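You operate a simulated robot arm through the tools that you are given. There is no shell and no other tool. Be economical: measure what you need, move in short steps, check, and stop when the job is done.

Carry out the task below with a simulated robot arm. There is one attempt and no reset: what you move stays moved.

TASK
Take the yellow torch and put it on top of the yellow stud block.

It is judged by the outcome, as a careful person would: the job done as asked, and still so three seconds after it is handed in. It fails if anything else is knocked over, pushed out of place, dropped, spilled or broken.

THE ROBOT
A 6-joint arm with a two-finger parallel gripper, fixed in place. Base frame: the origin is at the foot of the arm, x ahead of it, y to its left, z up; the work surface is at about z = 0. Readings come in mm, degrees, newtons and seconds.
With the tool pointing down near the work surface it reaches from about 140 to 580 mm from the base axis. Its first joint turns from -66.0 to 66.0 degrees. Payload 2.1 kg.
Tool frame: the origin (TCP) lies between the finger pads and is the grasp point; the fingertips stand 30 mm ahead of it; z points along the fingers, y is the line along which they close. The gripper opens to 94 mm. The fingers are 28 mm wide and 10 mm thick; the gripper's body (50 by 96 mm) begins 55 mm behind the TCP.
Orientation is that of the tool frame in the base frame, as a unit quaternion [x, y, z, w]. With the fingers straight down and closing along the base's y, the tool's x points along the base's -x, its y along +y and its z along -z.

THE INTERFACE
- The arm moves only by the tool play_rows. Its argument "motion" is a list of rows, each an object of numbers (a shift or turn left out is 0, a gripper value left out holds the last): "tx", "ty", "tz": the shift along the base's x, y, z in mm; "twist": the turn about the base's z in degrees. In form: [{"tx": .., "ty": .., "tz": .., "twist": ..}, ...]. A call has 1 to 12 rows; each row shifts and turns the commanded pose from where the row before left it. "gripper" is the finger opening in mm, from 0 to 94, set as the call begins (left out, the last holds). Each row takes 0.2 s and may step no farther than 50 mm and 8.6 degrees from the row before; otherwise, or with a gripper value out of range, the whole call is refused. Where a pose cannot be reached the arm comes as near as it can. A force on the tool above 40 N (or 10 N above the force at the start of the call, whichever is more), or a blocked arm, ends the call early, and 0.2 s more pass. Each finger travels about 72 mm/s and halts on what it meets, pressing with about 41 N; the grip force reading is that of the motor and also rises with nothing between the fingers. The clock runs only during rows and for 0.2 s after the last one: add rows that do not move to give the fingers time. It gives the time, the measured TCP pose, the force on the tool (base axes), the opening and the grip force at its end, in the units of the frame above (readings bear some noise), and new pictures: "pictures" is both (left out), scene, wrist or none.
- Cameras (640 x 400 px; columns grow to the right, rows downward): "scene" is fixed at [63, -381.9, 498.3]; the picture's right is [0.67, -0.74, 0.00], its down [-0.42, -0.38, -0.83] and it looks along [0.61, 0.56, -0.56] (base axes); focal length 311 px, centre (320, 200). "wrist" rides on the gripper at [-37, 0, -58] in the tool frame; the picture's right is [0.00, -1.00, 0.00], its down [0.97, 0.00, -0.24] and it looks along [0.24, 0.00, 0.97] (tool axes); focal length 218 px, centre (320, 200).
- probe_pixels(camera, pixels): for up to 12 pixels [column, row] of the newest picture of that camera ("zoom" is the newest enlarged one), the place [x, y, z] in the base frame of the surface seen there, good to about 2 mm, but the place of the scene camera against the robot may be out by one fixed shift of up to 18 mm in any direction. No time passes.
- zoom(camera, box): a new picture of the part [left, top, right, bottom] of that camera's present view, enlarged. No time passes.
- finish_job(): hands the job in; it is judged then, once.

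Work in short steps. Measure before you move; look again where a grasp or a placing could have gone wrong, and mend it. You have 60 turns and 120 pictures in all, those below and enlarged ones among them. Open the gripper and draw the arm clear of the work before you hand the job in, unless the task says otherwise; then end with one line.

The tools are called as a command line: name --argument value ..., lists and objects as JSON in quotes. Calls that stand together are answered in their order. play_rows: Moves the arm, as the interface text tells. Its arguments: {"type":"object","properties":{"motion":{"type":"array","items":{"type":"object","properties":{"tx":{"type":"number"},"ty":{"type":"number"},"tz":{"type":"number"},"twist":{"type":"number"}}}},"gripper":{"type":"number"},"pictures":{"type":"string","enum":["both","scene","wrist","none"]}},"required":["motion"]} The other tools are called the same way: probe_pixels (camera, pixels) gives the place of the surface under pixels of a picture; zoom (camera, box) takes an enlarged picture of a part of a camera's view; finish_job () hands the job in.

At the start:

```text
t: 0.0
tcp_pos: [328.6, 50.3, 266.0]
tool_rot: [0.0, 1.0, 0.0, 0.0]
contact_force: [-0.5, 0.8, -0.6]
finger_gap: 94.1
grasp_force: 0.1
```

scene: 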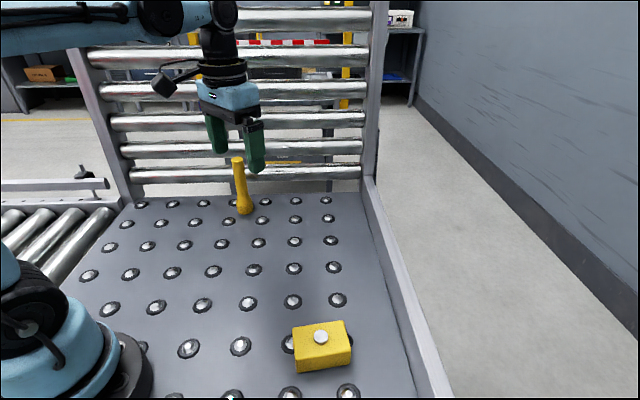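
wrist: 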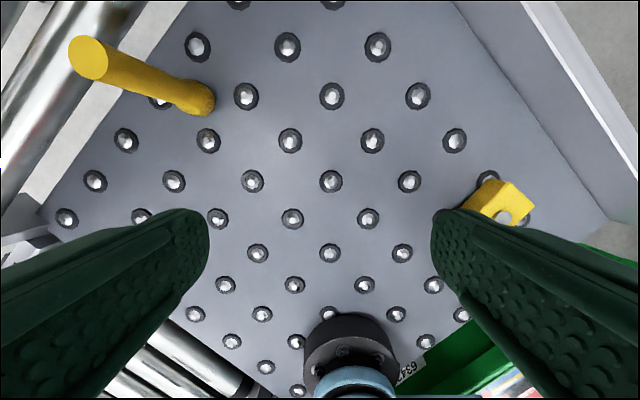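

The torch stands upright near scene (241,185) and the stud block is near (321,345). I zoom on both and probe.

zoom --camera "scene" --box '[200, 140, 296, 220]'

zoom --camera "scene" --box '[270, 300, 380, 390]'

probe_pixels --camera "scene" --pixels '[[237, 159], [240, 175], [243, 195], [245, 209], [321, 337], [296, 328], [344, 323], [350, 343], [300, 351], [321, 345], [260, 225], [325, 362]]'

probe_pixels --camera "wrist" --pixels '[[88, 60], [130, 75], [170, 90], [200, 98], [502, 218], [508, 184], [531, 202], [485, 200], [468, 207], [330, 140]]'

```text
5.00 times, centred on (248, 180) of scene
```

zoom: 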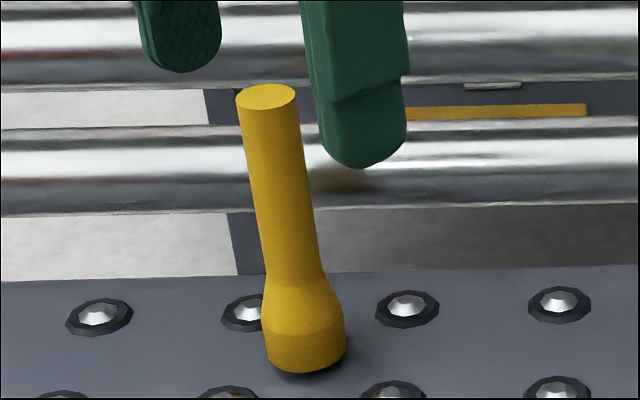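

```text
4.44 times, centred on (325, 345) of scene
```

zoom: 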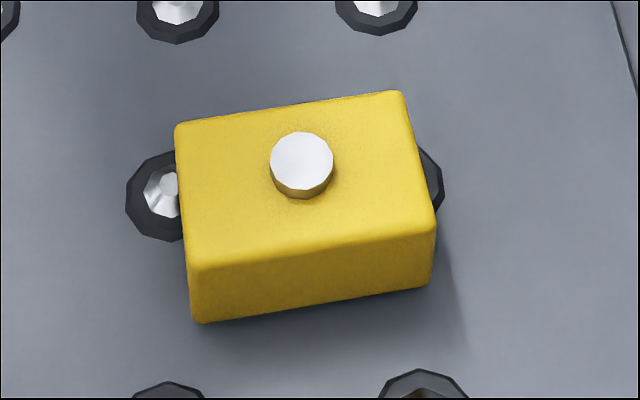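

```text
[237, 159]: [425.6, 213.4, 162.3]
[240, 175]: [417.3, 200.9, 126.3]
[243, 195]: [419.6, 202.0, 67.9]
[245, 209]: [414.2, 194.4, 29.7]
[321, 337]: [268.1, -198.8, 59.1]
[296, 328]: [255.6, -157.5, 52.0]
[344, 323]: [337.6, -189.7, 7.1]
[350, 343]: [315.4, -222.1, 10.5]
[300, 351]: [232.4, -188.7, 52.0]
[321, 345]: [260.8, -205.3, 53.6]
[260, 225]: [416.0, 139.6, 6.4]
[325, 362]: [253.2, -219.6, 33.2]
```

```text
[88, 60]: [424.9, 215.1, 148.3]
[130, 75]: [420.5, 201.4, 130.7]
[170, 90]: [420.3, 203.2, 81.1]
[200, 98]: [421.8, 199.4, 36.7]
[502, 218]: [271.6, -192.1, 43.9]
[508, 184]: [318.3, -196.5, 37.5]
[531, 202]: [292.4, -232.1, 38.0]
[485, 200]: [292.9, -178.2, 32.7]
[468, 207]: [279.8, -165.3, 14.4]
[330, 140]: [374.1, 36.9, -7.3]
```

The wrist and scene depths differ by about 14 mm in z. I move over the block at a safe height to measure its stud with the wrist camera.

play_rows --motion '[{"tx": -7, "ty": -41}, {"tx": -7, "ty": -41}, {"tx": -7, "ty": -41}, {"tx": -7, "ty": -41}, {"tx": -7, "ty": -41, "tz": -40}, {"tx": -7, "ty": -40, "tz": -40}, {}]'

```text
refused: row 5 steps farther than a row can; nothing moved
```

Row 5 was too long, so I split the lowering off.

play_rows --motion '[{"tx": -7, "ty": -41}, {"tx": -7, "ty": -41}, {"tx": -7, "ty": -41}, {"tx": -7, "ty": -41}, {"tx": -7, "ty": -41}, {"tx": -7, "ty": -40}, {"tz": -40}, {"tz": -40}, {}]'

```text
t: 2.0
tcp_pos: [286.2, -194.2, 183.3]
tool_rot: [0.0, 1.0, 0.001, 0.0]
contact_force: [0.1, -0.2, 0.3]
finger_gap: 94.0
grasp_force: 0.1
```

scene: 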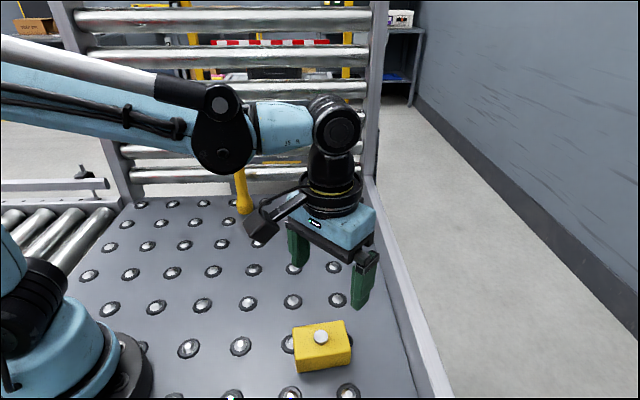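
wrist: 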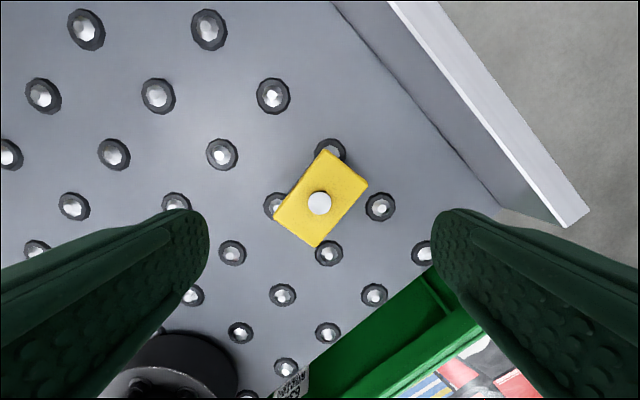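

The stud is at wrist (319,203); I enlarge and probe it along with the block's top corners.

zoom --camera "wrist" --box '[256, 140, 384, 260]'

probe_pixels --camera "wrist" --pixels '[[319, 203], [313, 203], [325, 203], [319, 197], [319, 209], [326, 156], [363, 184], [316, 241], [279, 211], [300, 205], [345, 185], [200, 220]]'

probe_pixels --camera "scene" --pixels '[[321, 336], [319, 335], [323, 338]]'

```text
3.33 times, centred on (320, 200) of wrist
```

zoom: 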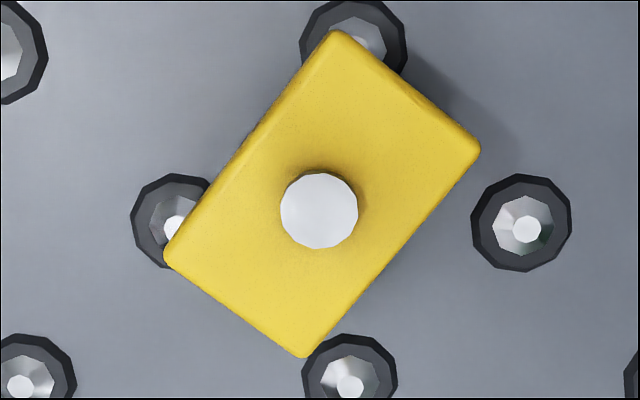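

```text
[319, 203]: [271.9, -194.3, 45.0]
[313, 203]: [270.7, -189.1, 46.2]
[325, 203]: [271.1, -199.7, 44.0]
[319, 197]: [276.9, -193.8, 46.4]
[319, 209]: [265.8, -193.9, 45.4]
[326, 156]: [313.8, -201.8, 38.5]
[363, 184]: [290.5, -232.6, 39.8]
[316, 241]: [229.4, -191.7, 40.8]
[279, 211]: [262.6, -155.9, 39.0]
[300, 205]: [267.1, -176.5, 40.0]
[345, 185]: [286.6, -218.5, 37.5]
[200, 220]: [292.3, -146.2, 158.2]
```

```text
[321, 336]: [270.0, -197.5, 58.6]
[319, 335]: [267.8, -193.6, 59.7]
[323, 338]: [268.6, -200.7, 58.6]
```

Stud centre is at (271.5, -194.3), top z≈45, diameter about 21 mm; block top z≈39. Now I raise and go above the torch (around (425, 214), top z≈148) to measure it.

play_rows --motion '[{"tz": 40}, {"tz": 43}, {"tx": 13, "ty": 45}, {"tx": 13, "ty": 45}, {"tx": 13, "ty": 45}, {"tx": 13, "ty": 45}, {"tx": 13, "ty": 45}, {"tx": 13, "ty": 45}, {"tx": 13, "ty": 45}, {"tx": 13, "ty": 45}, {"tx": 13, "ty": 45}, {}]'

```text
t: 4.6
tcp_pos: [405.0, 212.5, 270.9]
tool_rot: [-0.001, 1.0, 0.001, 0.0]
contact_force: [-0.4, 0.1, -0.2]
finger_gap: 94.0
grasp_force: 0.1
```

scene: 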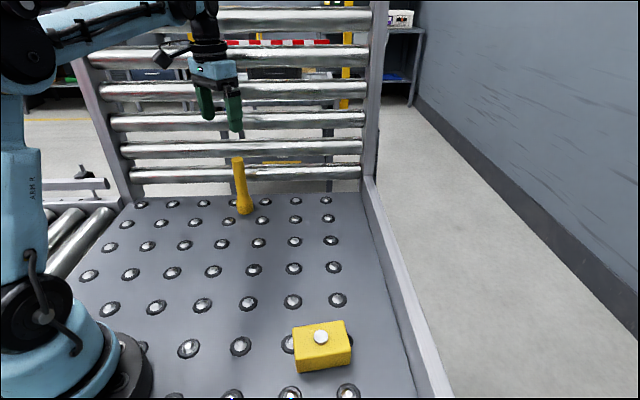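
wrist: 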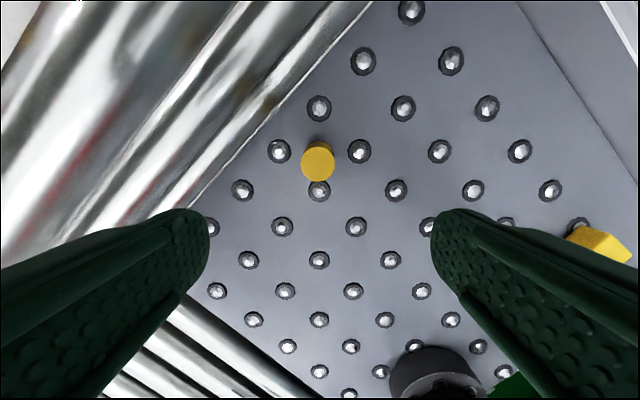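

Torch top is at wrist (318,161), with the roller wall on its far-left. I probe the torch top and the nearest roller to know the clearance.

probe_pixels --camera "wrist" --pixels '[[318, 161], [304, 161], [331, 161], [318, 148], [318, 174], [200, 180], [260, 110], [220, 110], [180, 150], [130, 140], [100, 60], [320, 50]]'

zoom --camera "wrist" --box '[272, 115, 368, 207]'

zoom --camera "scene" --box '[160, 30, 320, 230]'

probe_pixels --camera "scene" --pixels '[[220, 148], [270, 148], [220, 123], [270, 120], [150, 175], [340, 171], [270, 90]]'

```text
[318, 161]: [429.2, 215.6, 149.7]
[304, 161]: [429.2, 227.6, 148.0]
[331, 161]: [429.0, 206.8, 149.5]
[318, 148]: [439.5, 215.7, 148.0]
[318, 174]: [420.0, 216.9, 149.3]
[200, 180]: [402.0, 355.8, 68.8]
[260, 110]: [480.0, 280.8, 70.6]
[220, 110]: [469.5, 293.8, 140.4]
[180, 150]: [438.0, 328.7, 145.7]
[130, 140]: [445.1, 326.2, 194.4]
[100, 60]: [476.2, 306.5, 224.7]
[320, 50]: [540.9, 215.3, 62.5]
```

```text
4.35 times, centred on (320, 161) of wrist
```

zoom: 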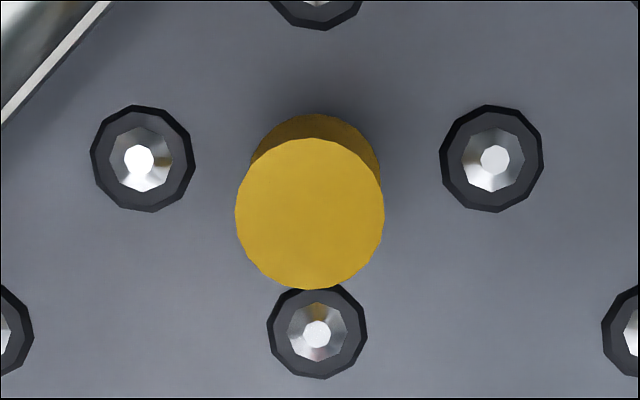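

```text
2.00 times, centred on (240, 130) of scene
```

zoom: 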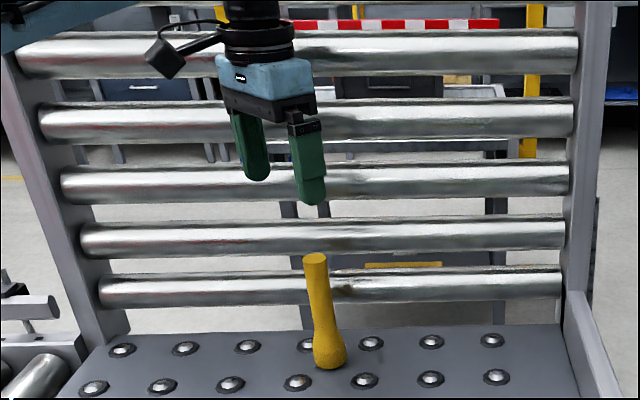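

```text
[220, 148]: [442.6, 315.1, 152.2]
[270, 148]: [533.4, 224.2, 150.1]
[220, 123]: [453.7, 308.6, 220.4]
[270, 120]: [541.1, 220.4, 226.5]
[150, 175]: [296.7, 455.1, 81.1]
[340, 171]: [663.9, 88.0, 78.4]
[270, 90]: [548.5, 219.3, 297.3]
```

The torch axis is at about (427.5, 216), handle diameter ~28 mm, top z≈149; the rollers are ~80 mm away, enough clearance without twisting. I centre over it and descend part-way.

play_rows --motion '[{"tx": 22.5, "ty": 3}, {}, {"tz": -35}, {"tz": -35}, {}]'

```text
t: 5.8
tcp_pos: [426.0, 213.9, 199.9]
tool_rot: [-0.001, 1.0, 0.001, 0.0]
contact_force: [0.5, 0.1, -0.1]
finger_gap: 94.0
grasp_force: 0.1
```

scene: 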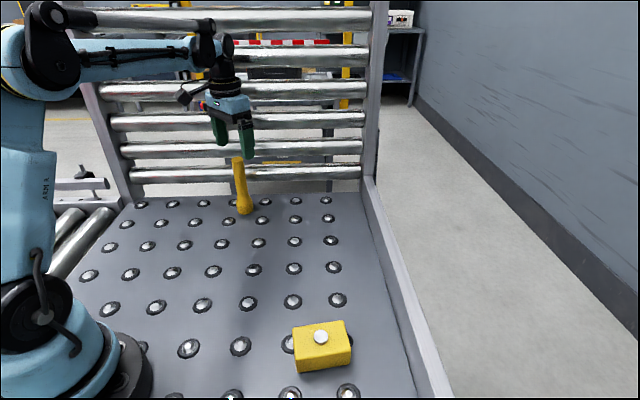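
wrist: 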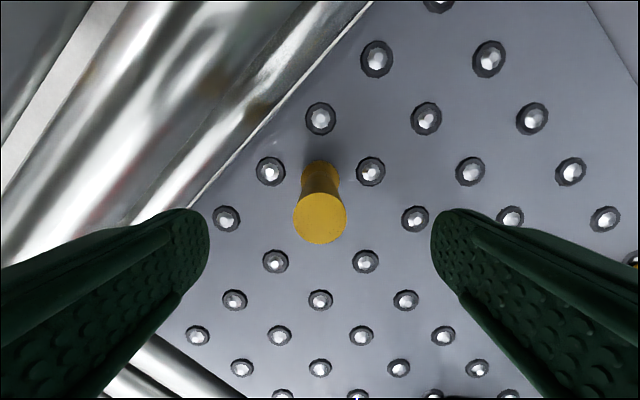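

The torch top is centred at wrist (320,218), which computes to (426, 214), matching the TCP. I descend to z≈107, stopping on contact.

play_rows --motion '[{"tz": -25}, {"tz": -25}, {"tz": -25}, {"tz": -18}, {}]'

```text
t: 7.0
tcp_pos: [425.8, 215.2, 105.8]
tool_rot: [0.0, 1.0, 0.001, 0.0]
contact_force: [-0.5, -0.7, 0.5]
finger_gap: 94.0
grasp_force: 0.0
```

scene: 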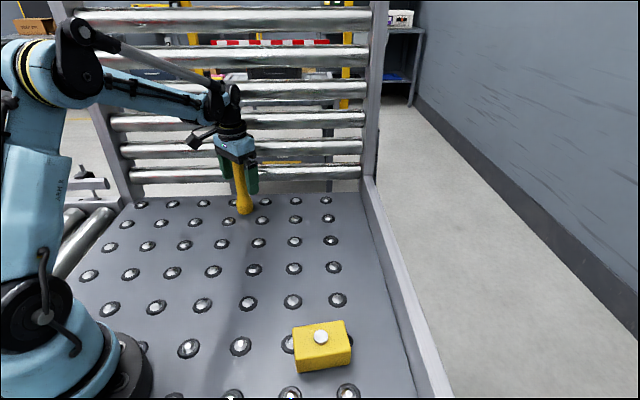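
wrist: 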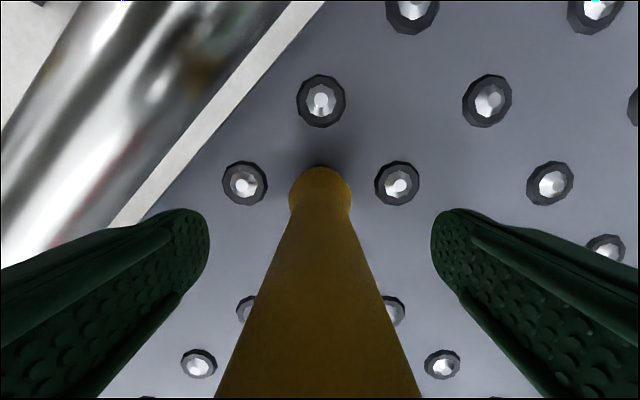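

The handle sits midway between the fingers. I close to 34 mm first, then fully.

play_rows --motion '[{}, {}, {}]' --gripper 34 --pictures "wrist"

play_rows --motion '[{}, {}, {}]' --gripper 10

```text
t: 7.8
tcp_pos: [425.5, 215.2, 106.6]
tool_rot: [0.0, 1.0, 0.001, 0.0]
contact_force: [0.3, 0.2, -0.1]
finger_gap: 34.1
grasp_force: 0.0
```

wrist: 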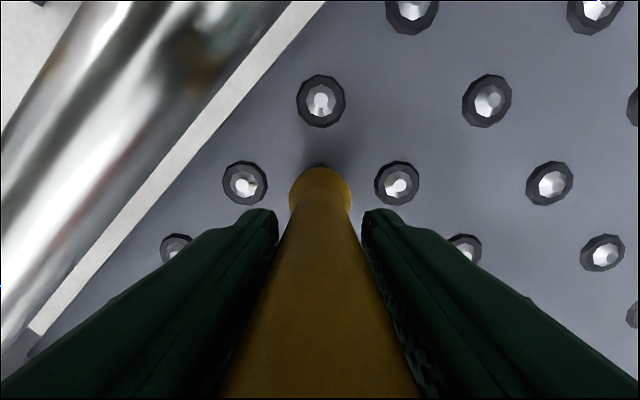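

```text
t: 8.6
tcp_pos: [425.0, 214.8, 106.1]
tool_rot: [-0.001, 1.0, 0.001, 0.0]
contact_force: [0.5, 0.0, -0.3]
finger_gap: 27.3
grasp_force: 41.3
```

scene: 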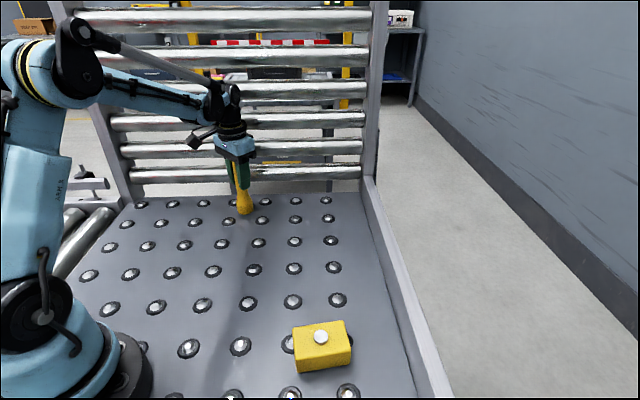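
wrist: 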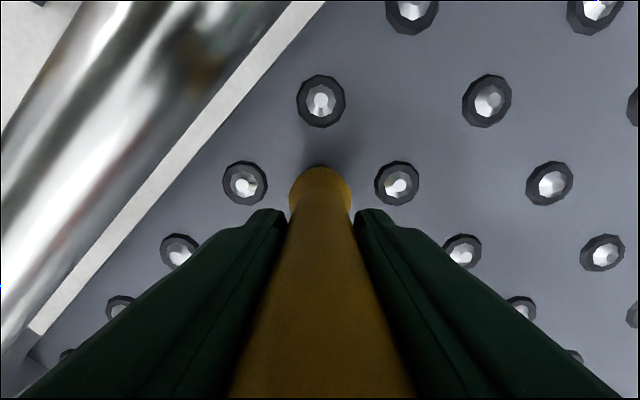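

Gripped at 27.3 mm with 41 N. I lift and check it follows.

play_rows --motion '[{"tz": 10}, {"tz": 20}, {"tz": 30}, {"tz": 40}, {}]'

zoom --camera "scene" --box '[180, 80, 300, 210]'

```text
t: 9.8
tcp_pos: [426.4, 215.0, 204.3]
tool_rot: [0.001, 1.0, 0.002, 0.0]
contact_force: [0.7, -0.1, 0.1]
finger_gap: 27.0
grasp_force: 41.3
```

scene: 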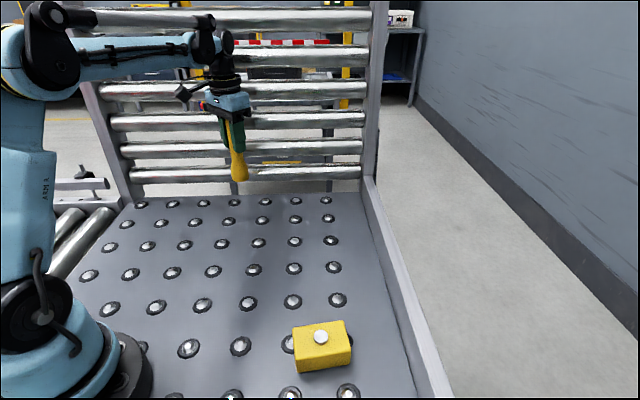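
wrist: 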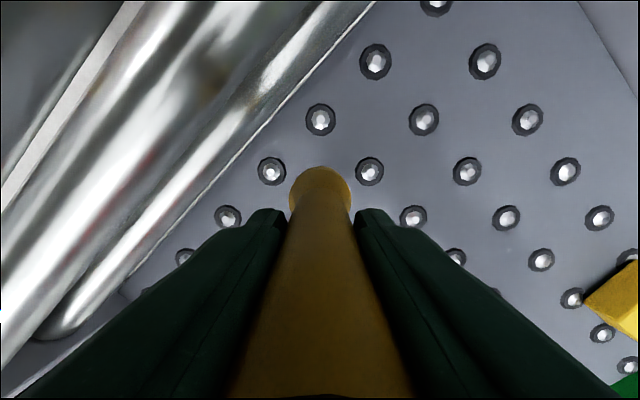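

```text
3.08 times, centred on (240, 145) of scene
```

zoom: 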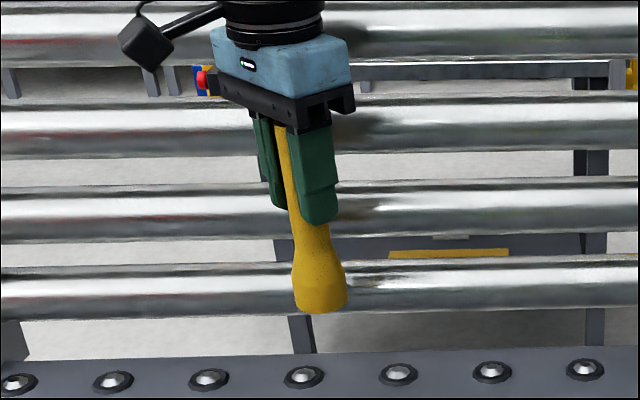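

The torch is held straight. I carry it over the block at this height (bottom ≈100 mm, stud top 45 mm).

play_rows --motion '[{"tx": -8, "ty": -21}, {"tx": -15.5, "ty": -41}, {"tx": -15.5, "ty": -41}, {"tx": -15.5, "ty": -41}, {"tx": -15.5, "ty": -41}, {"tx": -15.5, "ty": -41}, {"tx": -15.5, "ty": -41}, {"tx": -15.5, "ty": -41}, {"tx": -15.5, "ty": -41}, {"tx": -15.5, "ty": -41}, {"tx": -7.5, "ty": -19.5}, {}]'

```text
t: 12.4
tcp_pos: [271.9, -199.3, 204.5]
tool_rot: [-0.001, 1.0, 0.001, 0.0]
contact_force: [0.0, -0.2, -2.2]
finger_gap: 27.2
grasp_force: 40.8
```

scene: 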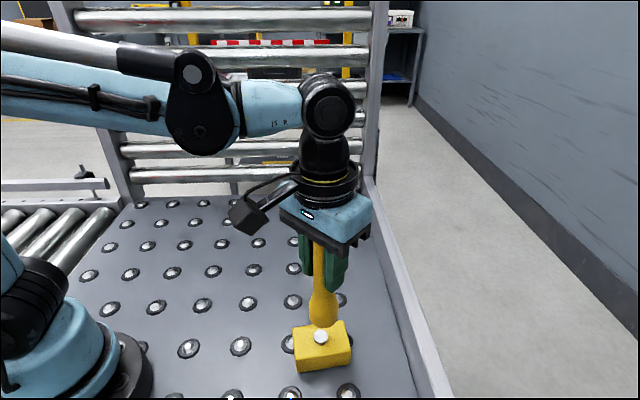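
wrist: 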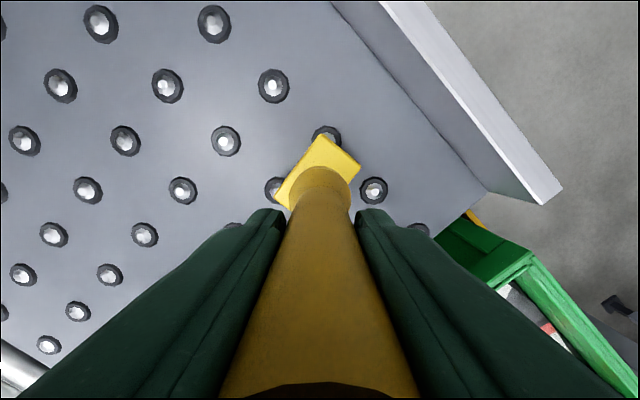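

The reading says y=-199.3 against -194.3 wanted. I hold still to get a settled reading, and zoom for relative alignment.

play_rows --motion '[{}, {}]' --pictures "none"

zoom --camera "scene" --box '[265, 230, 385, 390]'

probe_pixels --camera "scene" --pixels '[[310, 315], [316, 315], [322, 315], [328, 315], [334, 315], [322, 310], [320, 337], [321, 265], [323, 290]]'

```text
t: 13.0
tcp_pos: [272.4, -198.8, 205.8]
tool_rot: [0.0, 1.0, 0.001, 0.001]
contact_force: [0.6, -0.6, -1.4]
finger_gap: 27.1
grasp_force: 40.8
```

```text
2.50 times, centred on (325, 310) of scene
```

zoom: 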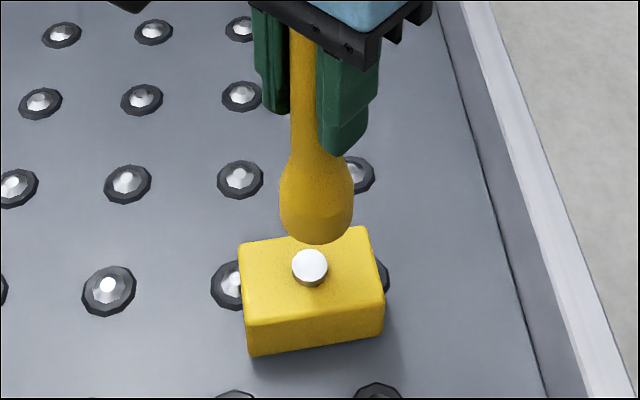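

```text
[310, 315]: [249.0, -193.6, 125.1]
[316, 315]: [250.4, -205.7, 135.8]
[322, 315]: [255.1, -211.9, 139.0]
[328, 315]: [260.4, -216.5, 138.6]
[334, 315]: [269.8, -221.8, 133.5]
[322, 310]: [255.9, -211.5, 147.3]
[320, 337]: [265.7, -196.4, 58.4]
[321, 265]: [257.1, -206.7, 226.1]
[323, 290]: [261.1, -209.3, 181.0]
```

The TCP settled at (272.4, -198.8). Both scene-relative and TCP-based measurements say to shift by about (-1.5, +3.5); I do that, then descend 35 mm leaving ≥10 mm gap.

play_rows --motion '[{"tx": -1.5, "ty": 3.5}, {"tz": -20}, {"tz": -15}, {}, {}]'

zoom --camera "scene" --box '[281, 300, 361, 380]'

zoom --camera "wrist" --box '[270, 120, 370, 230]'

```text
t: 14.2
tcp_pos: [270.0, -193.6, 170.6]
tool_rot: [0.0, 1.0, 0.001, -0.001]
contact_force: [-0.8, -0.5, -1.7]
finger_gap: 27.2
grasp_force: 41.2
```

scene: 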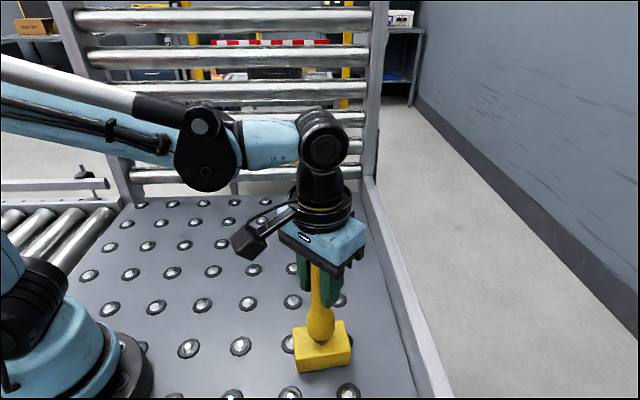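
wrist: 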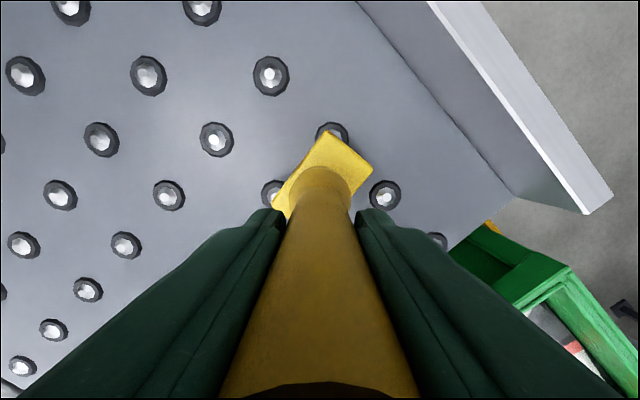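

```text
5.00 times, centred on (321, 340) of scene
```

zoom: 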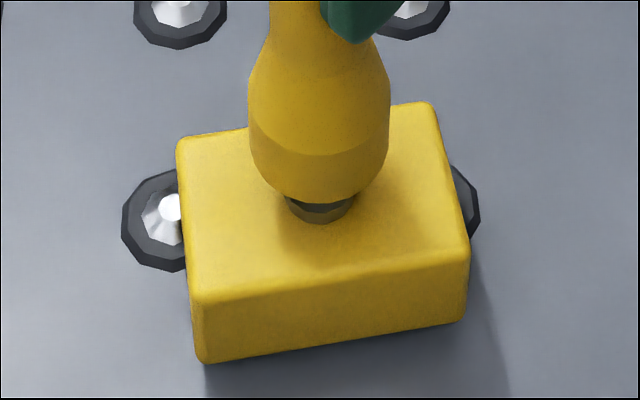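

```text
3.64 times, centred on (320, 175) of wrist
```

zoom: 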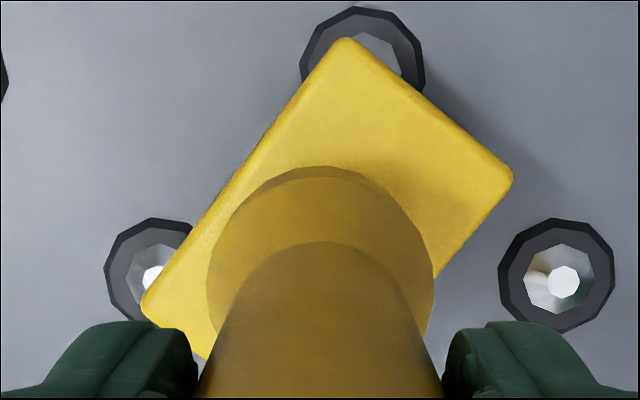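

Lateral alignment is good: torch head centre and stud are both at scene column ≈321. I probe the head and stud rim to check the depth direction.

probe_pixels --camera "scene" --pixels '[[321, 334], [321, 336], [321, 332], [315, 334], [327, 334], [321, 342], [321, 338], [321, 350]]'

probe_pixels --camera "wrist" --pixels '[[320, 172], [310, 173], [330, 173], [320, 180], [327, 138], [368, 169]]'

```text
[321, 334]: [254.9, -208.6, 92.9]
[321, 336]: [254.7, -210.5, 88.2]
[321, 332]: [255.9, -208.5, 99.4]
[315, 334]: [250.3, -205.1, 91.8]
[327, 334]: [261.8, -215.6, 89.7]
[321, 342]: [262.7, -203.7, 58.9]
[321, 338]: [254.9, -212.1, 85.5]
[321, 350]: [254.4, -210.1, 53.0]
```

```text
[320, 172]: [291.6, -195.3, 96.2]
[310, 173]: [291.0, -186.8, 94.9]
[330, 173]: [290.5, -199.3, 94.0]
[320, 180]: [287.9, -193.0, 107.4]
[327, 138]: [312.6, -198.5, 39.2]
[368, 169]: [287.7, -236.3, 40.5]
```

Torch axis ≈(270.5, -195) versus stud ≈(270, -196): within about 1 mm. Gap is ~20 mm; I lower 14, then small steps watching force.

play_rows --motion '[{"tz": -7}, {"tz": -7}, {}, {}]' --pictures "none"

zoom --camera "scene" --box '[281, 300, 361, 380]'

```text
t: 15.2
tcp_pos: [270.6, -193.3, 158.6]
tool_rot: [0.0, 1.0, 0.001, 0.001]
contact_force: [0.2, 0.0, -2.2]
finger_gap: 27.1
grasp_force: 41.5
```

```text
5.00 times, centred on (321, 340) of scene
```

zoom: 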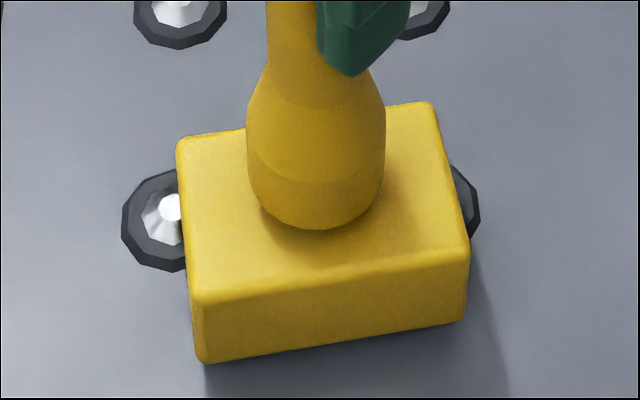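

The head is now at zoom column 316 versus stud 320, about 1 mm left. I correct by (0.7, -0.9) and lower 6 mm in small steps.

play_rows --motion '[{"tx": 0.7, "ty": -0.9}, {}, {"tz": -2}, {}, {"tz": -2}, {}]' --pictures "none"

zoom --camera "scene" --box '[281, 300, 361, 380]'

```text
t: 16.6
tcp_pos: [270.5, -192.4, 151.7]
tool_rot: [0.001, 1.0, 0.002, 0.0]
contact_force: [-0.6, 0.6, -1.3]
finger_gap: 27.0
grasp_force: 40.5
```

```text
5.00 times, centred on (321, 340) of scene
```

zoom: 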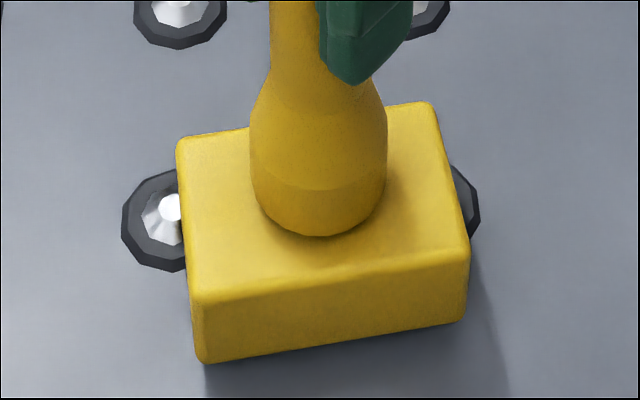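

Centre now at zoom column ~318.5 (within 0.5 mm). No contact yet; I keep lowering in 1 mm steps.

play_rows --motion '[{"tx": 0.3, "ty": -0.4, "tz": -1}, {}, {"tz": -1}, {}, {"tz": -1}, {}]' --pictures "none"

zoom --camera "scene" --box '[281, 300, 361, 380]'

```text
t: 18.0
tcp_pos: [270.0, -193.4, 149.9]
tool_rot: [0.0, 1.0, 0.002, 0.0]
contact_force: [0.9, -0.8, -1.2]
finger_gap: 27.1
grasp_force: 41.0
```

```text
5.00 times, centred on (321, 340) of scene
```

zoom: 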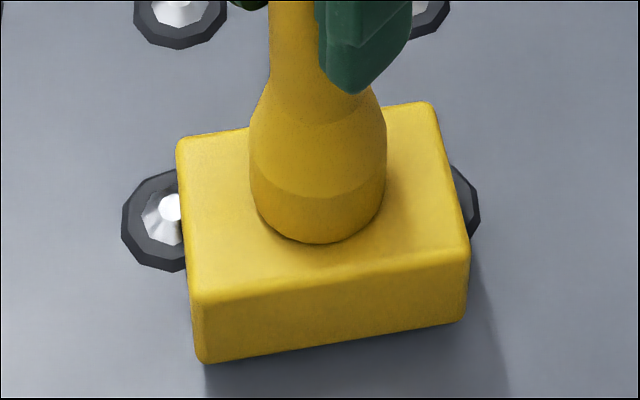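

Still no contact force. I continue down 1 mm at a time.

play_rows --motion '[{"tz": -1}, {}, {"tz": -1}, {}]' --pictures "none"

play_rows --motion '[{"tz": -1}, {}, {}]' --pictures "none"

zoom --camera "scene" --box '[281, 300, 361, 380]'

```text
t: 19.0
tcp_pos: [271.0, -195.0, 146.2]
tool_rot: [-0.001, 1.0, 0.0, 0.0]
contact_force: [-1.6, 0.0, 23.5]
finger_gap: 27.3
grasp_force: 41.3
```

```text
t: 19.8
tcp_pos: [271.1, -194.7, 146.2]
tool_rot: [-0.001, 1.0, 0.0, 0.0]
contact_force: [0.9, -2.5, 30.8]
finger_gap: 27.3
grasp_force: 40.8
```

```text
5.00 times, centred on (321, 340) of scene
```

zoom: 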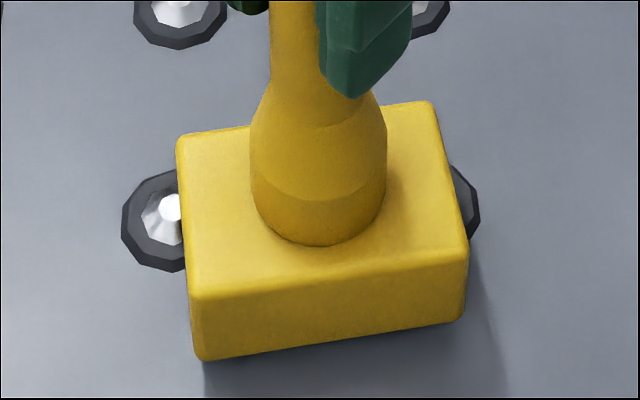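

Contact at TCP z=146.2 (24–31 N up), i.e. bottom ≈40 — block-top height, suggesting the stud entered a recess. I probe the seam to confirm before releasing.

probe_pixels --camera "scene" --pixels '[[321, 344], [321, 346], [321, 347], [321, 348], [321, 349], [321, 350], [321, 352], [313, 346], [329, 346], [260, 300], [220, 330]]'

zoom --camera "scene" --box '[301, 330, 341, 360]'

```text
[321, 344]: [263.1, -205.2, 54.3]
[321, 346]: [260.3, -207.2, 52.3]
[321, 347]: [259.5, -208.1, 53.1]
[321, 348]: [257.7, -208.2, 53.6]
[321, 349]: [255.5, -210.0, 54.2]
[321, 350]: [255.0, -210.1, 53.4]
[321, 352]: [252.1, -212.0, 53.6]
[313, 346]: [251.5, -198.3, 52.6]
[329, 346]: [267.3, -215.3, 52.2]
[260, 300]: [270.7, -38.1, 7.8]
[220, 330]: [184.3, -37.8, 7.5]
```

```text
13.33 times, centred on (321, 345) of scene
```

zoom: 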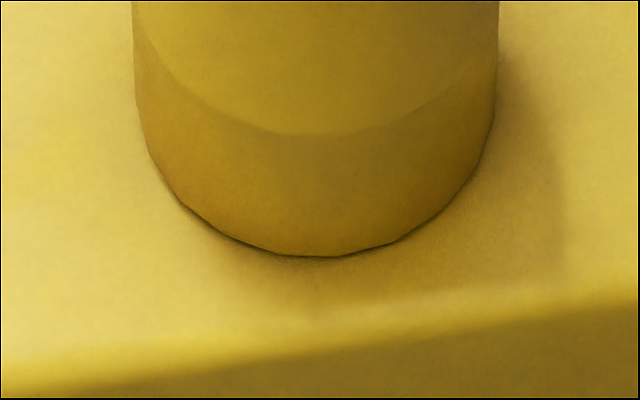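

The scene probe used the older picture; I probe the newest enlarged one across the seam instead.

probe_pixels --camera "zoom" --pixels '[[315, 200], [315, 230], [315, 245], [315, 252], [315, 262], [315, 270], [315, 290]]'

```text
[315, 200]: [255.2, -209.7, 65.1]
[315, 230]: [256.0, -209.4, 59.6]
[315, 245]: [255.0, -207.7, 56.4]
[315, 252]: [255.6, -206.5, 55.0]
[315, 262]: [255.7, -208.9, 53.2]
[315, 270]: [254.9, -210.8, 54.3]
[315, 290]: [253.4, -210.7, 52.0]
```

The bottom edge (z≈54.5) is flush with the block top (≈53.3), so the torch is seated over the stud. I relax the downward push by 2 mm and read force.

play_rows --motion '[{"tz": 1}, {"tz": 0.7}, {}]' --pictures "none"

```text
t: 20.6
tcp_pos: [271.3, -193.5, 147.9]
tool_rot: [0.0, 1.0, 0.0, 0.001]
contact_force: [0.3, -0.4, -0.3]
finger_gap: 27.5
grasp_force: 40.9
```

Force is near zero. I open slightly to 36 mm first and look.

play_rows --motion '[{}, {}, {}]' --gripper 36

```text
t: 21.4
tcp_pos: [271.0, -192.8, 149.4]
tool_rot: [0.0, 1.0, 0.001, 0.0]
contact_force: [-0.6, -0.2, -0.8]
finger_gap: 35.9
grasp_force: 0.1
```

scene: 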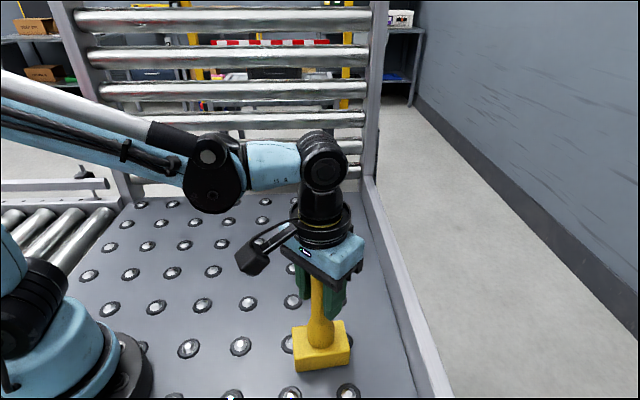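
wrist: 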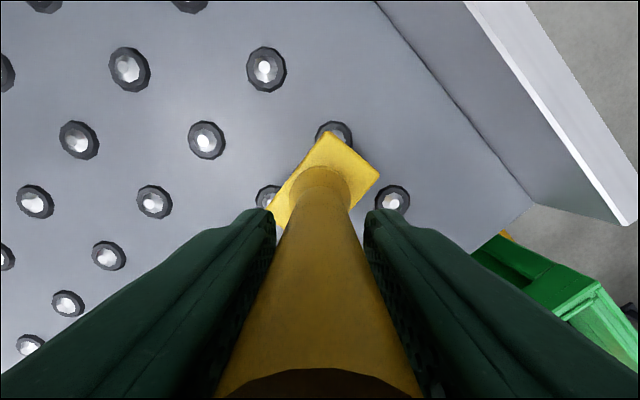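

The torch stands by itself. I open wide, then raise straight up.

play_rows --motion '[{}, {}, {}, {"tz": 15}, {"tz": 30}, {"tz": 40}, {"tz": 40}, {}]' --gripper 90

zoom --camera "scene" --box '[265, 230, 385, 390]'

```text
t: 23.2
tcp_pos: [270.8, -193.3, 276.3]
tool_rot: [0.0, 1.0, 0.001, 0.001]
contact_force: [-0.5, 0.0, 0.2]
finger_gap: 89.7
grasp_force: 0.1
```

scene: 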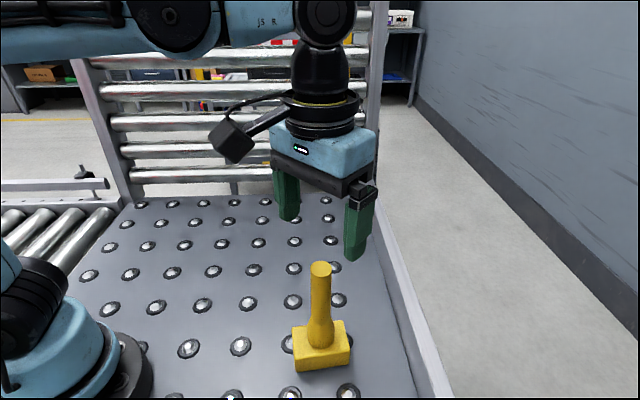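
wrist: 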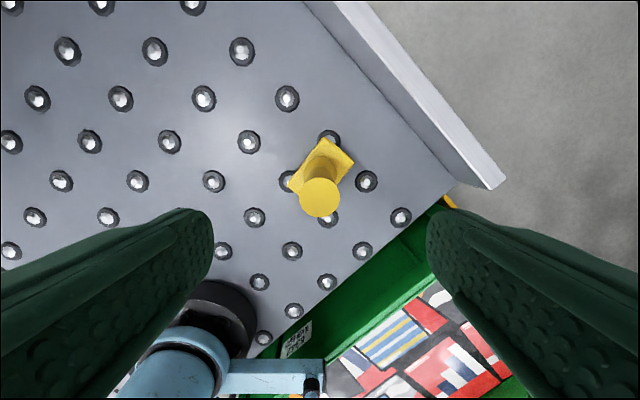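

```text
2.50 times, centred on (325, 310) of scene
```

zoom: 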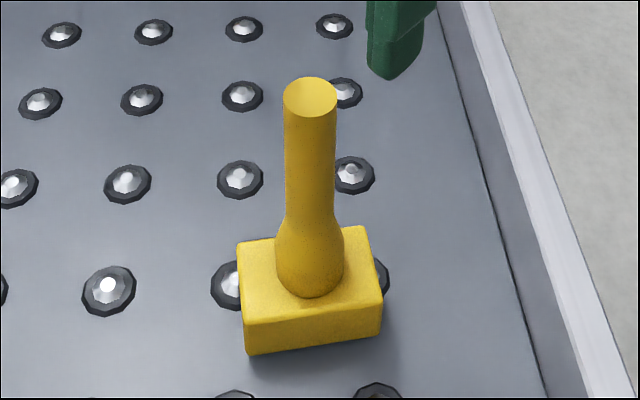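

The torch stands upright on the block at scene (320,345), the block is where it was, and the gripper is open and well clear. I hand it in.

finish_job

```text
The job is handed in.
```

The yellow torch is standing upright on top of the yellow stud block, seated flush over the stud, and the gripper is open and clear of it.
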